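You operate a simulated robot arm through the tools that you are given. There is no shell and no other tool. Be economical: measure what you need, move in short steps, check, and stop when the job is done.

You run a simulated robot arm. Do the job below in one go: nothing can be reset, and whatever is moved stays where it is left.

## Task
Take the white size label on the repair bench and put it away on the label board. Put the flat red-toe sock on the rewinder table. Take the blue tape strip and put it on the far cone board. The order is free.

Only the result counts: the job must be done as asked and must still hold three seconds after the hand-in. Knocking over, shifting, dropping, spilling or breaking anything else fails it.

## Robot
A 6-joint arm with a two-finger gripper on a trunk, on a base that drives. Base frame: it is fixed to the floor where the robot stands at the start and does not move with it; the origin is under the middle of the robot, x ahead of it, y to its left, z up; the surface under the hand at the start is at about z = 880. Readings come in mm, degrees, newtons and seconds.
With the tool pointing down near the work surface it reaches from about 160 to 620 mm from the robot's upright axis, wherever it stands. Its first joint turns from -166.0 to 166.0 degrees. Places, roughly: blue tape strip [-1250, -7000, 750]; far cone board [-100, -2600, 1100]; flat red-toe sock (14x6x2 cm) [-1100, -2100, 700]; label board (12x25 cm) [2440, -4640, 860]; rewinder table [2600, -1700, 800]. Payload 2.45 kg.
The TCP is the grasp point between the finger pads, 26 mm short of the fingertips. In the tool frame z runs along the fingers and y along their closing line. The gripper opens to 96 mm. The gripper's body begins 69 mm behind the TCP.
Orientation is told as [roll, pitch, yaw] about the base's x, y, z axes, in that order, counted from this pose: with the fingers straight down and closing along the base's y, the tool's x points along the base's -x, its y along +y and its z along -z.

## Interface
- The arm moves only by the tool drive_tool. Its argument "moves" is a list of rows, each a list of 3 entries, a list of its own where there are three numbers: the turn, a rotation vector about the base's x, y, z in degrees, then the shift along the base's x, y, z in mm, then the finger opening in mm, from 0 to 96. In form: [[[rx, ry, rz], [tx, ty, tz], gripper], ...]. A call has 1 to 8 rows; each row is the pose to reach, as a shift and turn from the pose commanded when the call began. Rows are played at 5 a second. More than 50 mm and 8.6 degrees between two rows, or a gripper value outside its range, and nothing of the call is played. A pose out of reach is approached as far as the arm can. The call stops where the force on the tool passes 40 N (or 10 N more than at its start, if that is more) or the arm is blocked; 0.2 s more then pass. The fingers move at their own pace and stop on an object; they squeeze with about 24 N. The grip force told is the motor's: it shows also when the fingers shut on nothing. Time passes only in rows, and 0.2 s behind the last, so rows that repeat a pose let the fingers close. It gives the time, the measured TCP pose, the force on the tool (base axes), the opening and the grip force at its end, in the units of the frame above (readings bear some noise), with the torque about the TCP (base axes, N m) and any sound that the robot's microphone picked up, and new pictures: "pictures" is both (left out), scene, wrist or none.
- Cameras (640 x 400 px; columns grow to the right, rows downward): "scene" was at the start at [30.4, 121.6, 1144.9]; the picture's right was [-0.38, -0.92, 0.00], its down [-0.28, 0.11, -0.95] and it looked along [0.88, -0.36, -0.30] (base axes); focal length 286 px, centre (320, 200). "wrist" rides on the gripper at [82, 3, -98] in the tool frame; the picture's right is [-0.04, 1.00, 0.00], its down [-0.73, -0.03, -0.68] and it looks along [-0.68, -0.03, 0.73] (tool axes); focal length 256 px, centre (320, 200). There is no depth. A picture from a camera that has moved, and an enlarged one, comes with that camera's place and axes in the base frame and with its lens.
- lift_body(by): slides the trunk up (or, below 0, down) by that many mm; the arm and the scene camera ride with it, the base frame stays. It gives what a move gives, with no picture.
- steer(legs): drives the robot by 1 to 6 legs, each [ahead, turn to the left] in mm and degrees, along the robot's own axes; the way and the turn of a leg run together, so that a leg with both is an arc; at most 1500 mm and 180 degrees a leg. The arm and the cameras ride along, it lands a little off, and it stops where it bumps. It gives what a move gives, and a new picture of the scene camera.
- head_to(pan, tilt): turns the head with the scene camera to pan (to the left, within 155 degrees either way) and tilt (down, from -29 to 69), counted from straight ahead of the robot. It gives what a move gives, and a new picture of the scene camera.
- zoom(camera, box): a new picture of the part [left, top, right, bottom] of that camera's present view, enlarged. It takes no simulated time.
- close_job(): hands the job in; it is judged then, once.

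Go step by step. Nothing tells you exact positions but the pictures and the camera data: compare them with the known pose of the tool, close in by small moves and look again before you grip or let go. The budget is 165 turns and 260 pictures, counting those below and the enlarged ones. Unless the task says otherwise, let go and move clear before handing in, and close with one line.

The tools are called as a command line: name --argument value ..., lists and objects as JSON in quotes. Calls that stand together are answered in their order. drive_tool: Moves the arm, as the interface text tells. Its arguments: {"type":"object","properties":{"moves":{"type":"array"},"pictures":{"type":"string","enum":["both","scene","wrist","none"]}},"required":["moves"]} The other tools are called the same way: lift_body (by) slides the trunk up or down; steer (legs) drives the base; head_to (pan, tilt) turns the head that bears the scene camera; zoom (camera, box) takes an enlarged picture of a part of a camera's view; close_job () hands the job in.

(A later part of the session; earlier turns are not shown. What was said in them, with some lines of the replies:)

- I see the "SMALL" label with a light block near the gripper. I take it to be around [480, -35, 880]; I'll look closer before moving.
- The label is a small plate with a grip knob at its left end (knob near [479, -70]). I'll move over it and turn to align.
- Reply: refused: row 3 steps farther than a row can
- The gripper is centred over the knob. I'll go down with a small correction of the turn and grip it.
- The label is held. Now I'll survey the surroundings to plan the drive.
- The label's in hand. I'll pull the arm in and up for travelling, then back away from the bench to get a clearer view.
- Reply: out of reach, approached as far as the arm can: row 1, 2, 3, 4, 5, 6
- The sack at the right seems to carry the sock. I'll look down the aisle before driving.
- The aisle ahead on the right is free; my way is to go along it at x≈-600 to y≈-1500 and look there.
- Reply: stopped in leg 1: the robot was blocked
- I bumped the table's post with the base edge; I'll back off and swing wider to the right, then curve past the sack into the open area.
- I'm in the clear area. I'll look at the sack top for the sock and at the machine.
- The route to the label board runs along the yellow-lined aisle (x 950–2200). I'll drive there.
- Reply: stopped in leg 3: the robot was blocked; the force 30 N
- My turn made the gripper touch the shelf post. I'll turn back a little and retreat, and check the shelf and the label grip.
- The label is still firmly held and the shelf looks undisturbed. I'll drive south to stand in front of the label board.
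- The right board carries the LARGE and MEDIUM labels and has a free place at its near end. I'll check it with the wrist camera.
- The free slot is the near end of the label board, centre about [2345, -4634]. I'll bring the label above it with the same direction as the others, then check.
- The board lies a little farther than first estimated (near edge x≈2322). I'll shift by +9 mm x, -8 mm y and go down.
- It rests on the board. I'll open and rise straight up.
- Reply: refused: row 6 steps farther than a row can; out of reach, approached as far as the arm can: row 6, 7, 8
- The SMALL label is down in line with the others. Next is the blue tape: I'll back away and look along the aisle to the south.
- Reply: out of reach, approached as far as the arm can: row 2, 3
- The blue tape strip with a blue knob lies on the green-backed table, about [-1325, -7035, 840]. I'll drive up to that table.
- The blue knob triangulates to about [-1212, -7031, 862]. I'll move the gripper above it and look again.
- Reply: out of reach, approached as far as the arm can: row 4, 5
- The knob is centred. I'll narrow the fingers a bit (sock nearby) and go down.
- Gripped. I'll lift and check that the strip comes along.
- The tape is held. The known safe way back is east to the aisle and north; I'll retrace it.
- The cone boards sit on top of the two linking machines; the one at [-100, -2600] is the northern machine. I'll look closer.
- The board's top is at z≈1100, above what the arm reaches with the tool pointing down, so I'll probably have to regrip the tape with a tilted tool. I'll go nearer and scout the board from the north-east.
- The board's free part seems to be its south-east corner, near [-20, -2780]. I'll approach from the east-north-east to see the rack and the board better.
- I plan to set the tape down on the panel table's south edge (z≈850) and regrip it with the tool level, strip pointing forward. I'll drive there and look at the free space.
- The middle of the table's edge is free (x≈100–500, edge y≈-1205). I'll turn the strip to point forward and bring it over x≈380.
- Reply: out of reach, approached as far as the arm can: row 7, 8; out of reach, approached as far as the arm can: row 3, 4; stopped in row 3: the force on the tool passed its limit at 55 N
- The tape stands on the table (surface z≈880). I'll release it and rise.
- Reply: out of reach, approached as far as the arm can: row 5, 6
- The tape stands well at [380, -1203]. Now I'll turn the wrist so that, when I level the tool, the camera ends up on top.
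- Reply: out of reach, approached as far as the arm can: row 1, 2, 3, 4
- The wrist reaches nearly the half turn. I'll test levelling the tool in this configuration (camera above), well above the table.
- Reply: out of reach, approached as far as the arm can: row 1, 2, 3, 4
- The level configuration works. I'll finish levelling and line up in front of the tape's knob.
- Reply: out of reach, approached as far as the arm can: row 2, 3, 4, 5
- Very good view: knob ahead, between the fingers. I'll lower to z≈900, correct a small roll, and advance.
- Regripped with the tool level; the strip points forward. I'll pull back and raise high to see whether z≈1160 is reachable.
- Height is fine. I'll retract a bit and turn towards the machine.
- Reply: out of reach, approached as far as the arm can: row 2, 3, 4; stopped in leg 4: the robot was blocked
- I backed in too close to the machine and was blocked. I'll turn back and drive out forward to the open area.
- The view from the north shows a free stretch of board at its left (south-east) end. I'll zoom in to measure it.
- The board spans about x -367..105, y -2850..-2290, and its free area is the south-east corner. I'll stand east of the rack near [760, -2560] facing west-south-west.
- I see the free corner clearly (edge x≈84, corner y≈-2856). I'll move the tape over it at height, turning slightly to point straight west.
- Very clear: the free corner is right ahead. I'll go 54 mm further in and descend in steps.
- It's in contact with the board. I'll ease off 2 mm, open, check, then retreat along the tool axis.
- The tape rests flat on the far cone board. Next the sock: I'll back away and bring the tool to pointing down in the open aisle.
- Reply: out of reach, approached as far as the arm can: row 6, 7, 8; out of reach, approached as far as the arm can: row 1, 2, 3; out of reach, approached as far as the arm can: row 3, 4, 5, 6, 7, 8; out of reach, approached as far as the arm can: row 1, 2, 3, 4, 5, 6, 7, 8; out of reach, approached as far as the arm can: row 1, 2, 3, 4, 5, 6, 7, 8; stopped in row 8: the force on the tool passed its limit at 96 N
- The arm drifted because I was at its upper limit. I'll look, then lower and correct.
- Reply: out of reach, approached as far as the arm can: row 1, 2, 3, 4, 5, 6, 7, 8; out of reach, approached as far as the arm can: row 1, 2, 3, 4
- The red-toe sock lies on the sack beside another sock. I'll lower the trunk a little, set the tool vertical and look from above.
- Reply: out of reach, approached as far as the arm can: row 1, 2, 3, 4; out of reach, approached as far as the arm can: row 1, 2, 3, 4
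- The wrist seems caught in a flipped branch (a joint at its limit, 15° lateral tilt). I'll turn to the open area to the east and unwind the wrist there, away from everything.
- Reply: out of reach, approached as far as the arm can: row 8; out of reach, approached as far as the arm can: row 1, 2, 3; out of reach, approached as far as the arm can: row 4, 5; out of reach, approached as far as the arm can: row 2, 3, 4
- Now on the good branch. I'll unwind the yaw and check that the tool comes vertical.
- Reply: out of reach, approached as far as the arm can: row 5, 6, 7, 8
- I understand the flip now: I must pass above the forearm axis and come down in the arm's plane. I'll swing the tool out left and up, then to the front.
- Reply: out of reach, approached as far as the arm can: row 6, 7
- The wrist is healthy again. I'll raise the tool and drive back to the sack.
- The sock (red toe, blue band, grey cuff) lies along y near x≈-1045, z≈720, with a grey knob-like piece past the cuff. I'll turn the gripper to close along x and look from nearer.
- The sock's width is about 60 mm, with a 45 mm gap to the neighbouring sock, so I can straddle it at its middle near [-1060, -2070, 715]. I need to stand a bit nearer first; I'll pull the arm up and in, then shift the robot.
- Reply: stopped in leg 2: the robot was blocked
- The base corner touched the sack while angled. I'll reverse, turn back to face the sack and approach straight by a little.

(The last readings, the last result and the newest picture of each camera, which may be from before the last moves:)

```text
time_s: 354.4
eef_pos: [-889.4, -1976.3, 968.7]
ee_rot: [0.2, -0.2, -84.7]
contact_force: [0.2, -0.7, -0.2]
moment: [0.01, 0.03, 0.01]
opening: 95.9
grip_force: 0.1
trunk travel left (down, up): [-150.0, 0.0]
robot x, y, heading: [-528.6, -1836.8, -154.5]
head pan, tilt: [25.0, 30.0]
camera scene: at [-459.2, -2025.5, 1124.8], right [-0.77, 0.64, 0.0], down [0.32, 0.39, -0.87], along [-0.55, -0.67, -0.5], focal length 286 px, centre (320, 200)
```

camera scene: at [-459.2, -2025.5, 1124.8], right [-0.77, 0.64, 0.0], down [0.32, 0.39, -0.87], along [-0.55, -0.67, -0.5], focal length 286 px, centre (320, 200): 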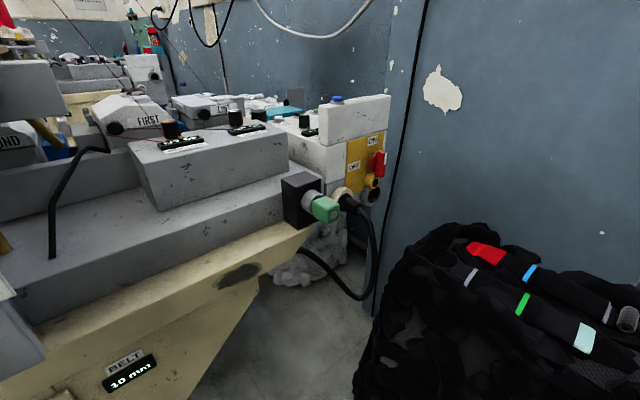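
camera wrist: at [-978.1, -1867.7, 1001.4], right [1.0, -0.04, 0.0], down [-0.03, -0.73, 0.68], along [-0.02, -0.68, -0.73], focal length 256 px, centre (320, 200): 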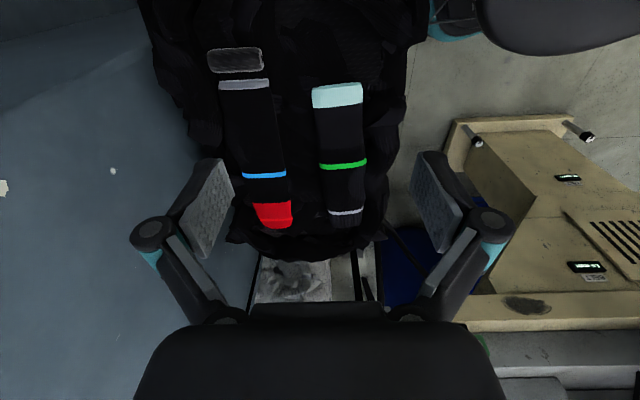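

lift_body --by -100

drive_tool --moves '[[[0, 0, -1.5], [-40, -20, 0], 96], [[0, 0, -3], [-80, -45, 0], 96], [[0, 0, -4.5], [-120, -70, 0], 96], [[0, 0, -5.3], [-155, -85, 0], 96], [[0, 0, -5.3], [-168, -96, -20], 96], [[0, 0, -5.3], [-168, -96, -35], 96]]' --pictures "both"

zoom --camera "wrist" --box '[180, 60, 460, 260]'

```text
time_s: 355.7
eef_pos: [-889.7, -1975.4, 867.3]
ee_rot: [0.2, -0.3, -84.7]
contact_force: [-0.9, 0.2, 0.6]
moment: [-0.02, -0.01, -0.03]
opening: 96.0
grip_force: 0.0
trunk travel left (down, up): [-50.0, 100.0]
robot x, y, heading: [-529.2, -1838.9, -154.4]
head pan, tilt: [25.0, 30.0]
```

```text
time_s: 357.1
eef_pos: [-1057.5, -2072.4, 831.8]
ee_rot: [0.2, -0.3, -90.0]
contact_force: [0.0, 0.8, -0.3]
moment: [-0.01, 0.03, 0.03]
opening: 96.1
grip_force: 0.1
trunk travel left (down, up): [-50.0, 100.0]
robot x, y, heading: [-530.5, -1839.9, -154.4]
head pan, tilt: [25.0, 30.0]
camera scene: at [-459.2, -2025.5, 1024.8], right [-0.77, 0.64, 0.0], down [0.32, 0.39, -0.87], along [-0.55, -0.67, -0.5], focal length 286 px, centre (320, 200)
camera wrist: at [-1054.4, -1991.1, 930.5], right [1.0, -0.04, 0.0], down [-0.03, -0.73, 0.68], along [-0.03, -0.68, -0.73], focal length 256 px, centre (320, 200)
```

scene: 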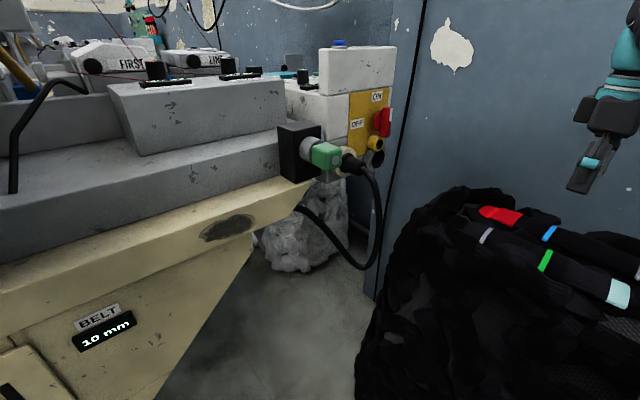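
wrist: 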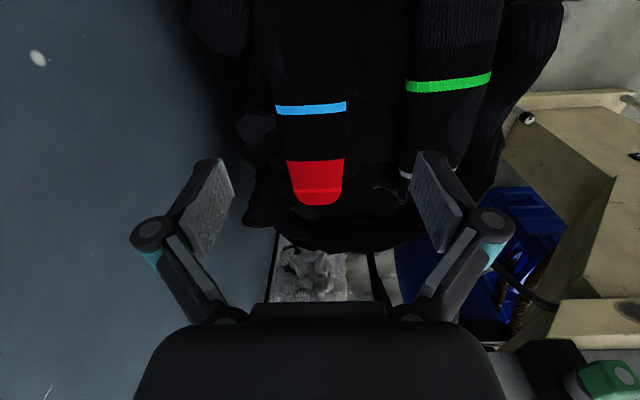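

```text
2.00 times, centred on (320, 160) of wrist
camera zoom: at [-1054.4, -1991.1, 930.5], right [1.0, -0.04, 0.0], down [-0.03, -0.73, 0.68], along [-0.03, -0.68, -0.73], focal length 512 px, centre (320, 280)
```

zoom: 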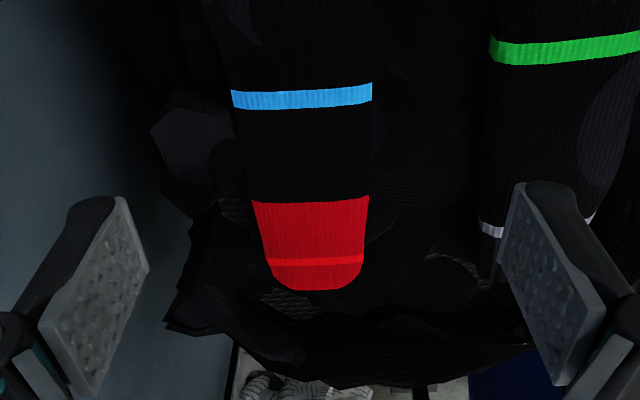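

The sock's axis is at x≈-1066, its middle y≈-2080, top z≈720. I'll lower the trunk and centre, then descend watching forces.

lift_body --by -50

drive_tool --moves '[[[0, 0, 0], [-8, -8, 0], 86], [[0, 0, 0], [-8, -8, -15], 86], [[0, 0, 0], [-8, -8, -30], 86], [[0, 0, 0], [-8, -8, -30], 86]]' --pictures "both"

zoom --camera "wrist" --box '[180, 60, 460, 260]'

```text
time_s: 358.0
eef_pos: [-1056.0, -2071.3, 783.0]
ee_rot: [0.2, -0.3, -90.0]
contact_force: [1.3, -0.4, -0.6]
moment: [-0.01, 0.01, 0.01]
opening: 96.3
grip_force: 0.0
trunk travel left (down, up): [0.0, 150.0]
robot x, y, heading: [-528.4, -1838.5, -154.4]
head pan, tilt: [25.0, 30.0]
```

```text
time_s: 359.0
eef_pos: [-1064.2, -2080.2, 751.8]
ee_rot: [0.2, -0.3, -90.0]
contact_force: [-0.5, -0.2, -0.3]
moment: [0.0, 0.0, -0.01]
opening: 86.0
grip_force: 0.0
trunk travel left (down, up): [0.0, 150.0]
robot x, y, heading: [-528.1, -1840.6, -154.6]
head pan, tilt: [25.0, 30.0]
camera scene: at [-459.2, -2025.5, 974.8], right [-0.77, 0.64, 0.0], down [0.32, 0.39, -0.87], along [-0.55, -0.67, -0.5], focal length 286 px, centre (320, 200)
camera wrist: at [-1062.1, -1998.8, 850.5], right [1.0, -0.04, 0.0], down [-0.03, -0.73, 0.68], along [-0.02, -0.68, -0.73], focal length 256 px, centre (320, 200)
```

scene: 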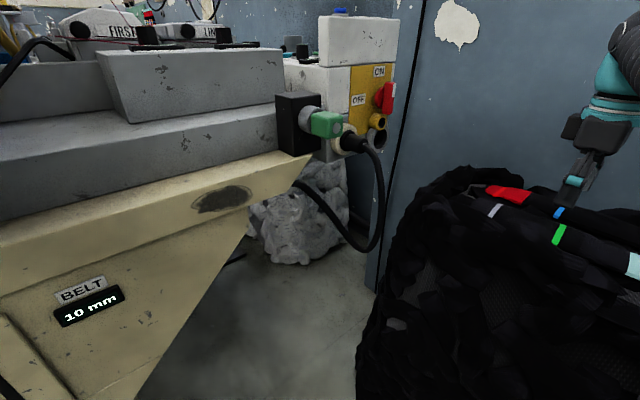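
wrist: 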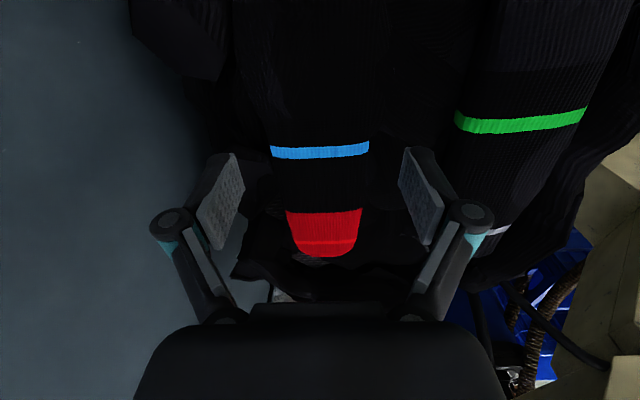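

```text
2.00 times, centred on (320, 160) of wrist
camera zoom: at [-1062.1, -1998.8, 850.5], right [1.0, -0.04, 0.0], down [-0.03, -0.73, 0.68], along [-0.02, -0.68, -0.73], focal length 512 px, centre (320, 280)
```

zoom: 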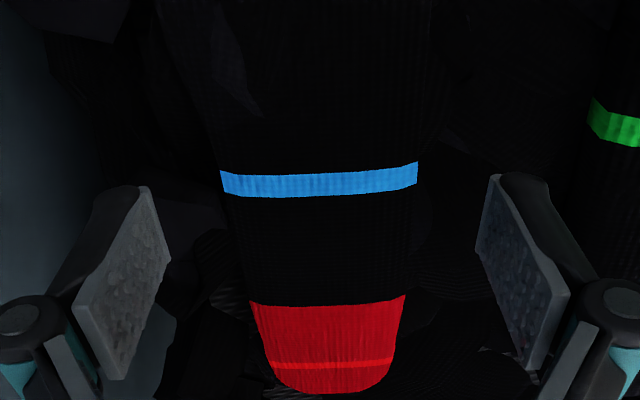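

drive_tool --moves '[[[0, 0, 0], [0, 0, -8], 86], [[0, 0, 0], [0, 0, -16], 86], [[0, 0, 0], [0, 0, -22], 86], [[0, 0, 0], [0, 0, -25], 86]]' --pictures "wrist"

```text
time_s: 360.0
eef_pos: [-1065.3, -2078.9, 727.4]
ee_rot: [0.2, -0.4, -90.1]
contact_force: [0.2, 0.4, 0.4]
moment: [-0.02, 0.03, -0.01]
opening: 86.0
grip_force: 0.0
trunk travel left (down, up): [0.0, 150.0]
robot x, y, heading: [-529.4, -1841.5, -154.3]
head pan, tilt: [25.0, 30.0]
camera wrist: at [-1062.2, -1998.9, 825.1], right [1.0, -0.04, 0.0], down [-0.03, -0.73, 0.68], along [-0.02, -0.68, -0.73], focal length 256 px, centre (320, 200)
```

wrist: 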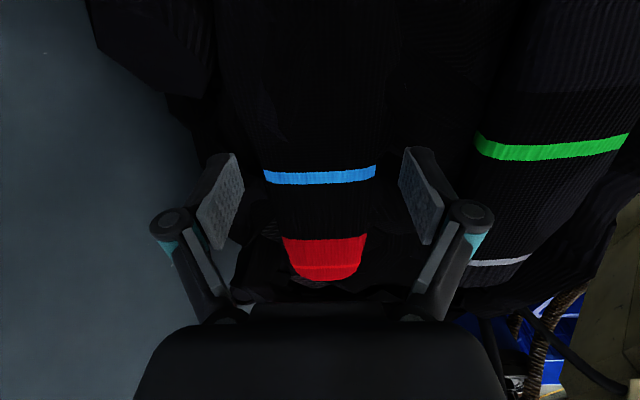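

drive_tool --moves '[[[0, 0, 0], [0, 0, -4], 86], [[0, 0, 0], [0, 0, -4], 60], [[0, 0, 0], [0, 0, -4], 40], [[0, 0, 0], [0, 0, -4], 40], [[0, 0, 0], [0, 0, -4], 40]]' --pictures "wrist"

```text
time_s: 361.2
eef_pos: [-1064.4, -2080.9, 722.9]
ee_rot: [0.1, -0.3, -90.1]
contact_force: [-3.9, 0.1, 13.2]
moment: [0.15, 0.45, 0.09]
opening: 53.3
grip_force: 23.5
trunk travel left (down, up): [0.0, 150.0]
robot x, y, heading: [-528.1, -1835.4, -154.5]
head pan, tilt: [25.0, 30.0]
camera wrist: at [-1061.8, -1998.7, 822.2], right [1.0, -0.04, 0.0], down [-0.03, -0.73, 0.68], along [-0.03, -0.68, -0.73], focal length 256 px, centre (320, 200)
```

wrist: 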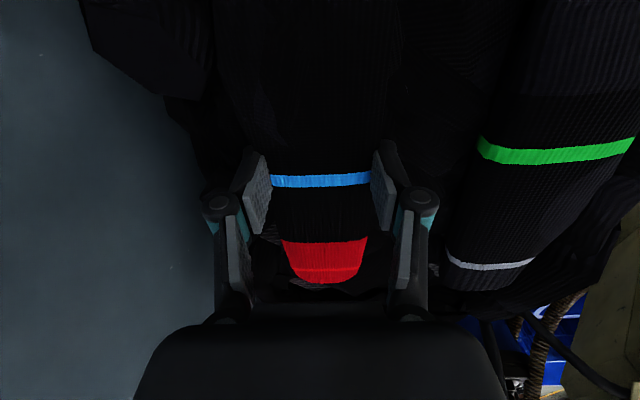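

The sock is squeezed (53 mm). I'll lift slowly and check.

drive_tool --moves '[[[0, 0, 0], [0, 0, 5], 40], [[0, 0, 0], [0, 0, 20], 40], [[0, 0, 0], [0, 0, 50], 40], [[0, 0, 0], [0, 0, 90], 40], [[0, 0, 0], [0, 0, 90], 40]]' --pictures "both"

```text
time_s: 362.4
eef_pos: [-1064.6, -2079.3, 811.5]
ee_rot: [0.0, -0.3, -90.1]
contact_force: [0.1, 0.6, -1.8]
moment: [0.01, -0.01, 0.02]
opening: 53.5
grip_force: 23.5
trunk travel left (down, up): [0.0, 150.0]
robot x, y, heading: [-525.0, -1838.8, -154.3]
head pan, tilt: [25.0, 30.0]
camera scene: at [-459.2, -2025.5, 974.7], right [-0.77, 0.64, 0.0], down [0.32, 0.39, -0.87], along [-0.55, -0.67, -0.5], focal length 286 px, centre (320, 200)
camera wrist: at [-1061.3, -1998.7, 910.1], right [1.0, -0.04, 0.0], down [-0.03, -0.73, 0.68], along [-0.03, -0.68, -0.73], focal length 256 px, centre (320, 200)
```

scene: 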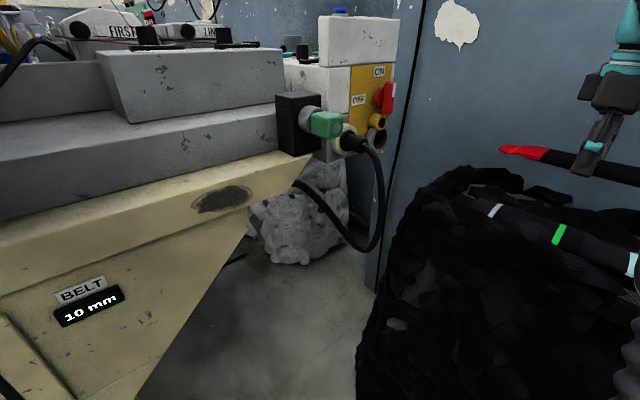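
wrist: 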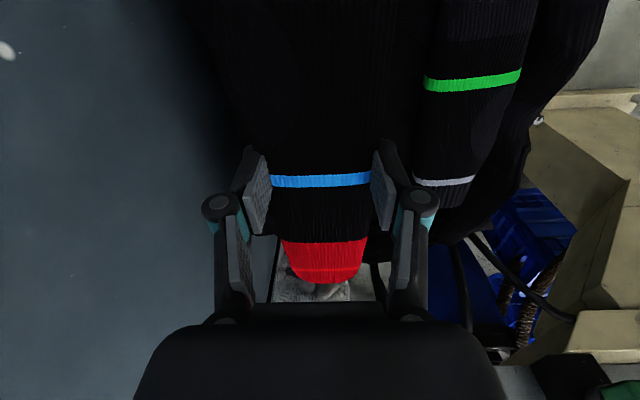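

The sock is securely held and the neighbour did not move. I'll raise the trunk, pull in, and head for the rewinder table.

lift_body --by 150

drive_tool --moves '[[[0, 0, 0], [45, 18, 0], 40], [[0, 0, 0], [90, 37, 0], 40], [[0, 0, 0], [135, 55, 0], 40], [[0, 0, 0], [180, 73, 5], 40], [[0, 0, 0], [210, 86, 10], 40]]' --pictures "none"

steer --legs '[[-250, 0], [0, 154]]'

```text
time_s: 364.1
eef_pos: [-1063.2, -2080.2, 962.1]
ee_rot: [0.0, -0.2, -90.0]
contact_force: [-0.1, 0.2, -0.1]
moment: [0.05, -0.01, 0.01]
opening: 53.0
grip_force: 23.9
trunk travel left (down, up): [-150.0, 0.0]
robot x, y, heading: [-523.4, -1837.1, -154.4]
head pan, tilt: [25.0, 30.0]
```

```text
time_s: 365.4
eef_pos: [-854.5, -1994.3, 971.2]
ee_rot: [0.2, -0.3, -90.0]
contact_force: [-0.6, -0.6, -0.8]
moment: [0.03, -0.03, 0.0]
opening: 53.1
grip_force: 23.4
trunk travel left (down, up): [-150.0, 0.0]
robot x, y, heading: [-529.3, -1839.8, -154.4]
head pan, tilt: [25.0, 30.0]
```

```text
time_s: 373.5
eef_pos: [61.3, -1735.2, 971.1]
ee_rot: [0.0, -0.3, 63.8]
contact_force: [-0.7, -1.0, 0.0]
moment: [-0.01, -0.04, -0.01]
opening: 53.4
grip_force: 24.2
trunk travel left (down, up): [-150.0, 0.0]
robot x, y, heading: [-303.4, -1728.2, -0.6]
head pan, tilt: [25.0, 30.0]
camera scene: at [-272.3, -1535.4, 1124.8], right [0.41, -0.91, 0.0], down [-0.46, -0.21, -0.87], along [0.79, 0.36, -0.5], focal length 286 px, centre (320, 200)
```

scene: 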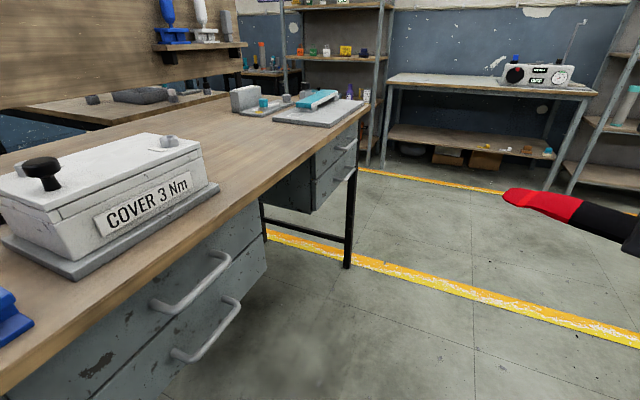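

steer --legs '[[1500, 1], [620, 0]]'

head_to --pan 20 --tilt 25

```text
time_s: 384.0
eef_pos: [2173.3, -1712.0, 972.0]
ee_rot: [0.0, -0.4, 65.6]
contact_force: [-1.0, -0.2, -0.4]
moment: [-0.02, 0.01, 0.02]
opening: 53.3
grip_force: 23.5
trunk travel left (down, up): [-150.0, 0.0]
robot x, y, heading: [1811.1, -1717.5, 1.0]
head pan, tilt: [25.0, 30.0]
camera scene: at [1833.3, -1522.4, 1124.8], right [0.44, -0.9, 0.0], down [-0.45, -0.22, -0.87], along [0.78, 0.38, -0.5], focal length 286 px, centre (320, 200)
```

scene: 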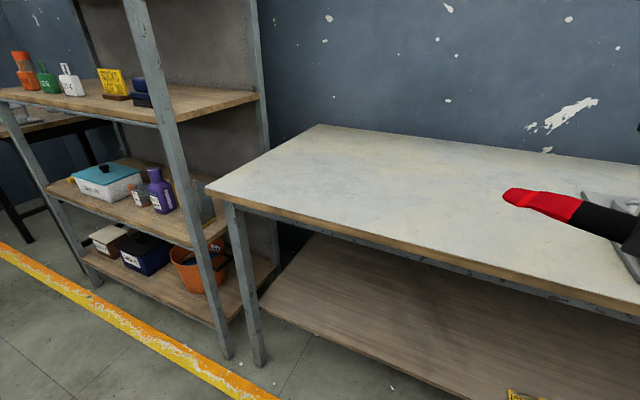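

```text
time_s: 384.6
eef_pos: [2172.9, -1712.1, 971.0]
ee_rot: [0.0, -0.4, 65.5]
contact_force: [-0.8, -0.2, 0.2]
moment: [0.01, -0.04, -0.02]
opening: 53.1
grip_force: 23.6
trunk travel left (down, up): [-150.0, 0.0]
robot x, y, heading: [1812.9, -1716.1, 1.3]
head pan, tilt: [20.0, 25.0]
camera scene: at [1838.0, -1529.0, 1132.7], right [0.36, -0.93, 0.0], down [-0.39, -0.15, -0.91], along [0.85, 0.33, -0.42], focal length 286 px, centre (320, 200)
```

scene: 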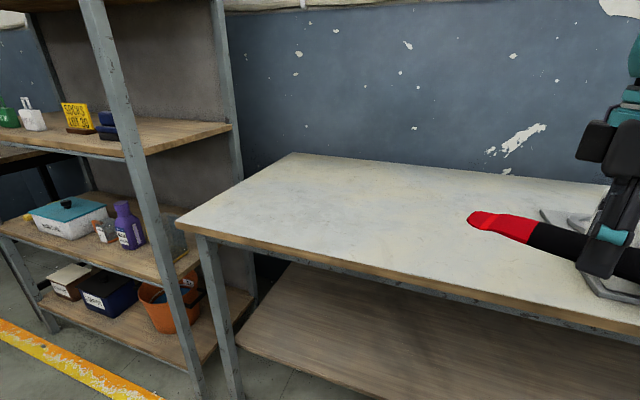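

drive_tool --moves '[[[0, 0, 0], [0, 0, 0], 40]]' --pictures "wrist"

head_to --pan -30 --tilt 20

```text
time_s: 385.0
eef_pos: [2173.4, -1711.4, 970.7]
ee_rot: [-0.1, -0.3, 65.6]
contact_force: [-0.4, -0.3, -0.6]
moment: [0.0, 0.0, 0.0]
opening: 53.5
grip_force: 23.9
trunk travel left (down, up): [-150.0, 0.0]
robot x, y, heading: [1811.1, -1711.8, 1.2]
head pan, tilt: [20.0, 25.0]
camera wrist: at [2135.8, -1786.2, 1069.8], right [-0.89, 0.45, 0.0], down [0.33, 0.65, 0.68], along [0.31, 0.61, -0.73], focal length 256 px, centre (320, 200)
```

wrist: 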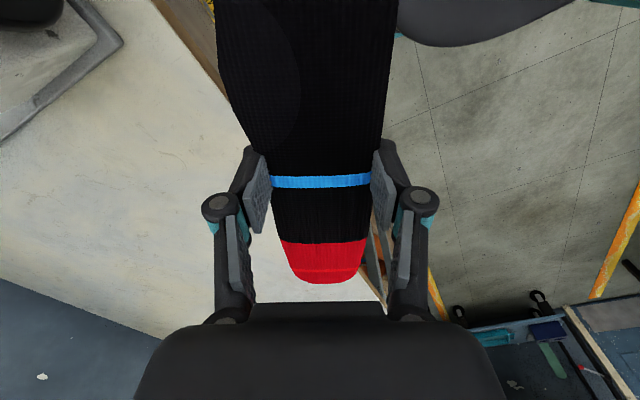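

```text
time_s: 386.2
eef_pos: [2172.7, -1712.6, 969.5]
ee_rot: [0.0, -0.3, 65.6]
contact_force: [-0.3, -0.6, -1.1]
moment: [0.02, 0.02, 0.03]
opening: 53.3
grip_force: 24.1
trunk travel left (down, up): [-150.0, 0.0]
robot x, y, heading: [1810.8, -1713.1, 1.2]
head pan, tilt: [-30.0, 20.0]
camera scene: at [1833.6, -1607.1, 1140.8], right [-0.48, -0.88, 0.0], down [-0.3, 0.17, -0.94], along [0.82, -0.45, -0.34], focal length 286 px, centre (320, 200)
```

scene: 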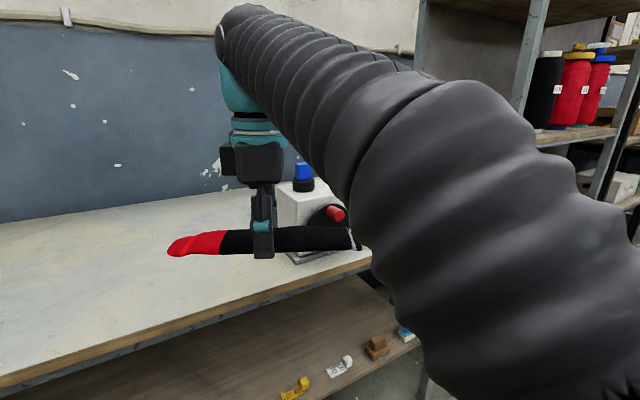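

The rewinder occupies the table's right end; the area around [2390, -1600] is free. I'll move the sock over there.

drive_tool --moves '[[[0, 0, 0], [42, 22, 0], 40], [[0, 0, 0], [84, 44, 0], 40], [[0, 0, 0], [126, 66, 0], 40], [[0, 0, 0], [168, 88, 0], 40], [[0, 0, 0], [212, 110, -10], 40], [[0, 0, 0], [212, 110, -30], 40]]' --pictures "none"

lift_body --by -70

head_to --pan 10 --tilt 25

drive_tool --moves '[[[0, 0, 0], [0, 0, 0], 40]]' --pictures "wrist"

```text
refused: row 5 steps farther than a row can; nothing moved
```

```text
time_s: 387.3
eef_pos: [2173.8, -1712.3, 901.4]
ee_rot: [0.0, -0.4, 65.6]
contact_force: [-0.3, 0.5, 0.0]
moment: [-0.01, 0.01, 0.04]
opening: 53.2
grip_force: 24.1
trunk travel left (down, up): [-80.0, 70.0]
robot x, y, heading: [1812.3, -1720.2, 1.2]
head pan, tilt: [-30.0, 20.0]
```

```text
time_s: 388.4
eef_pos: [2173.1, -1712.0, 901.8]
ee_rot: [0.0, -0.4, 65.5]
contact_force: [0.1, 0.2, 0.6]
moment: [-0.03, 0.05, 0.01]
opening: 53.2
grip_force: 24.0
trunk travel left (down, up): [-80.0, 70.0]
robot x, y, heading: [1812.3, -1714.8, 0.8]
head pan, tilt: [10.0, 25.0]
camera scene: at [1842.5, -1544.5, 1062.7], right [0.19, -0.98, 0.0], down [-0.41, -0.08, -0.91], along [0.89, 0.17, -0.42], focal length 286 px, centre (320, 200)
```

scene: 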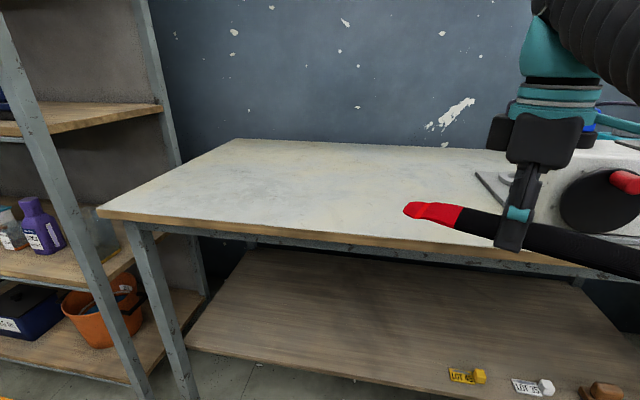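

```text
time_s: 388.8
eef_pos: [2173.7, -1711.8, 900.4]
ee_rot: [-0.1, -0.4, 65.6]
contact_force: [-0.7, -0.4, 0.2]
moment: [0.01, -0.01, 0.0]
opening: 53.3
grip_force: 24.2
trunk travel left (down, up): [-80.0, 70.0]
robot x, y, heading: [1809.5, -1718.5, 0.8]
head pan, tilt: [10.0, 25.0]
camera wrist: at [2135.8, -1786.2, 999.8], right [-0.89, 0.45, 0.0], down [0.33, 0.65, 0.68], along [0.31, 0.61, -0.73], focal length 256 px, centre (320, 200)
```

wrist: 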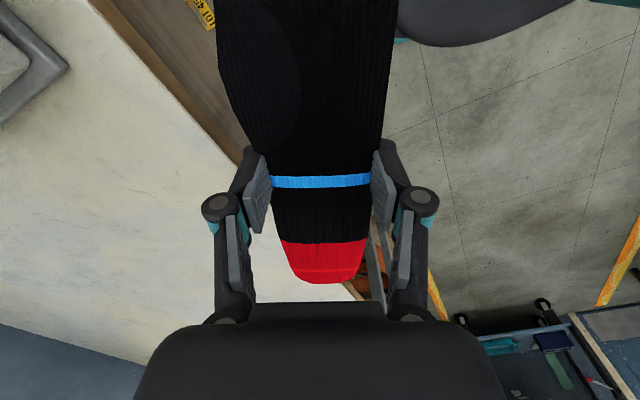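

drive_tool --moves '[[[0, 0, 0], [42, 22, 0], 40], [[0, 0, 0], [84, 44, 0], 40], [[0, 0, 0], [126, 66, 0], 40], [[0, 0, 0], [168, 88, 0], 40], [[0, 0, 0], [210, 110, 0], 40], [[0, 0, 0], [212, 110, -30], 40], [[0, 0, 0], [212, 110, -55], 40]]' --pictures "both"

```text
time_s: 390.4
eef_pos: [2384.6, -1602.3, 847.1]
ee_rot: [0.2, -0.3, 65.6]
contact_force: [0.8, -0.3, -0.4]
moment: [0.0, -0.01, 0.03]
opening: 53.4
grip_force: 24.9
out of reach, approached as far as the arm can: row 5
trunk travel left (down, up): [-80.0, 70.0]
robot x, y, heading: [1818.2, -1719.4, 1.1]
head pan, tilt: [10.0, 25.0]
camera scene: at [1842.5, -1544.4, 1062.7], right [0.19, -0.98, 0.0], down [-0.41, -0.08, -0.91], along [0.89, 0.17, -0.42], focal length 286 px, centre (320, 200)
camera wrist: at [2347.8, -1676.5, 944.4], right [-0.89, 0.45, 0.0], down [0.33, 0.65, 0.68], along [0.31, 0.61, -0.73], focal length 256 px, centre (320, 200)
```

scene: 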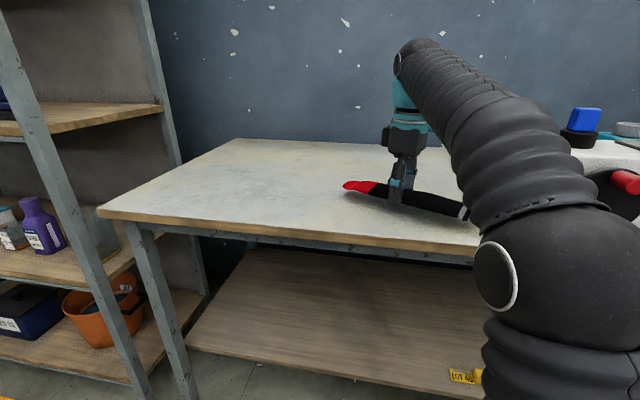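
wrist: 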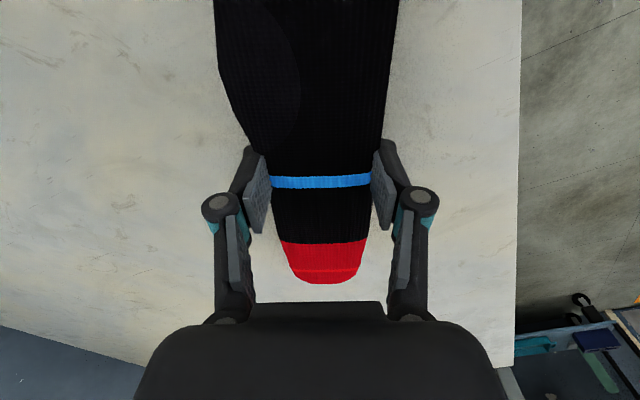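

drive_tool --moves '[[[0, 0, 0], [0, 0, -8], 40], [[0, 0, 0], [0, 0, -14], 40], [[0, 0, 0], [0, 0, -20], 40], [[0, 0, 0], [0, 0, -24], 40], [[0, 0, 0], [0, 0, -28], 40]]' --pictures "scene"

zoom --camera "scene" --box '[320, 140, 480, 240]'

```text
time_s: 391.6
eef_pos: [2384.8, -1602.1, 823.4]
ee_rot: [-0.6, -0.9, 65.6]
contact_force: [0.7, -0.6, 13.9]
moment: [-0.2, 0.64, 0.08]
opening: 53.1
grip_force: 23.7
trunk travel left (down, up): [-80.0, 70.0]
robot x, y, heading: [1813.5, -1721.0, 1.0]
head pan, tilt: [10.0, 25.0]
stopped in row 5: the force on the tool passed its limit at 42 N (the readings are from after the stop); the commanded pose is now the measured one
camera scene: at [1842.1, -1544.5, 1062.8], right [0.19, -0.98, 0.0], down [-0.41, -0.08, -0.91], along [0.89, 0.17, -0.42], focal length 286 px, centre (320, 200)
```

scene: 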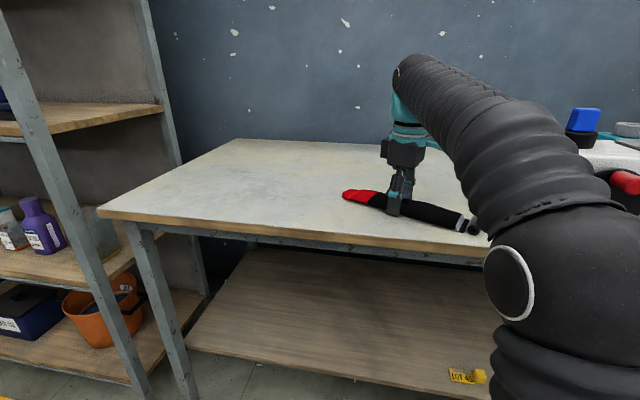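

```text
4.00 times, centred on (400, 190) of scene
camera zoom: at [1842.1, -1544.5, 1062.8], right [0.19, -0.98, 0.0], down [-0.41, -0.08, -0.91], along [0.89, 0.17, -0.42], focal length 1143 px, centre (0, 240)
```

zoom: 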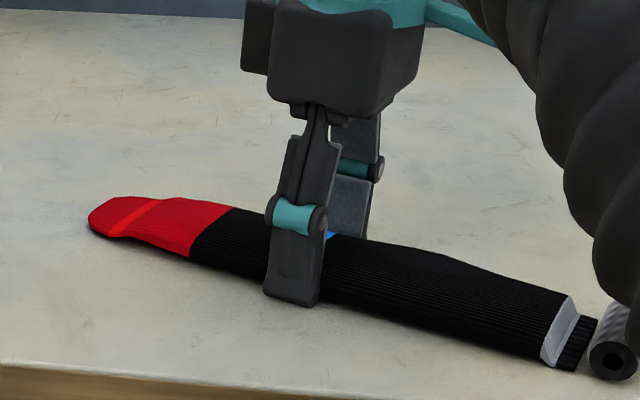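

The sock lies on the table, with its roll end still attached and well inside the edge. I'll open and rise.

drive_tool --moves '[[[0.6, 0.6, 0], [0, 0, 2], 60], [[0.6, 0.6, 0], [0, 0, 2], 84], [[0.6, 0.6, 0], [0, 0, 2], 88], [[0.6, 0.6, 0], [0, 0, 25], 88], [[0.6, 0.6, 0], [0, 0, 65], 88], [[0.6, 0.6, 0], [0, 0, 100], 88], [[0.6, 0.6, 0], [-45, -15, 110], 88], [[0.6, 0.6, 0], [-90, -30, 110], 88]]' --pictures "both"

```text
time_s: 393.4
eef_pos: [2293.7, -1630.9, 931.2]
ee_rot: [0.2, -1.1, 65.7]
contact_force: [0.3, -0.5, -1.2]
moment: [0.0, 0.06, 0.03]
opening: 87.9
grip_force: 0.1
out of reach, approached as far as the arm can: row 6, 7
trunk travel left (down, up): [-80.0, 70.0]
robot x, y, heading: [1815.8, -1717.6, 1.1]
head pan, tilt: [10.0, 25.0]
camera scene: at [1843.1, -1544.3, 1062.7], right [0.19, -0.98, 0.0], down [-0.42, -0.08, -0.91], along [0.89, 0.17, -0.42], focal length 286 px, centre (320, 200)
camera wrist: at [2256.7, -1707.4, 1028.5], right [-0.89, 0.45, 0.0], down [0.33, 0.64, 0.69], along [0.31, 0.62, -0.72], focal length 256 px, centre (320, 200)
```

scene: 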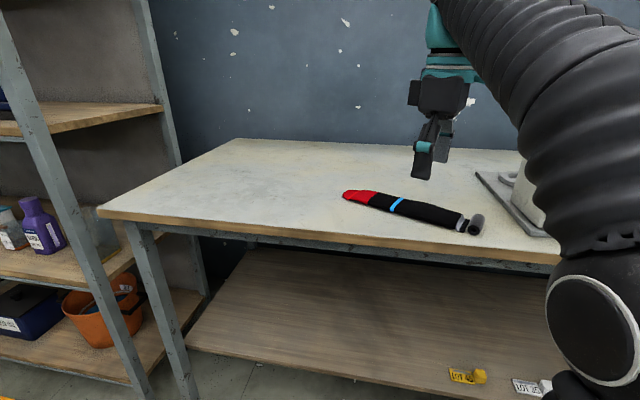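
wrist: 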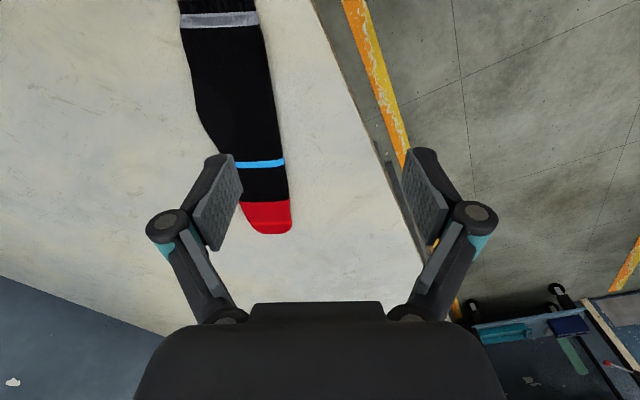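

All three pieces are where they belong: the SMALL label on the label board, the blue tape on the far cone board, and the sock on the rewinder table with the gripper clear. I'm handing in.

close_job

```text
The job is handed in.
```

I put all three items where you asked and handed the job in. The SMALL label is on the label board next to MEDIUM and LARGE. The blue tape strip lies flat on the free corner of the far cone board. The red-toe sock is on the rewinder table, clear of the rewinder. While driving, the robot bumped a table post, a shelf post and the sack, and was stopped once against the machine. Nothing looked moved afterwards, but I didn't go back to check.
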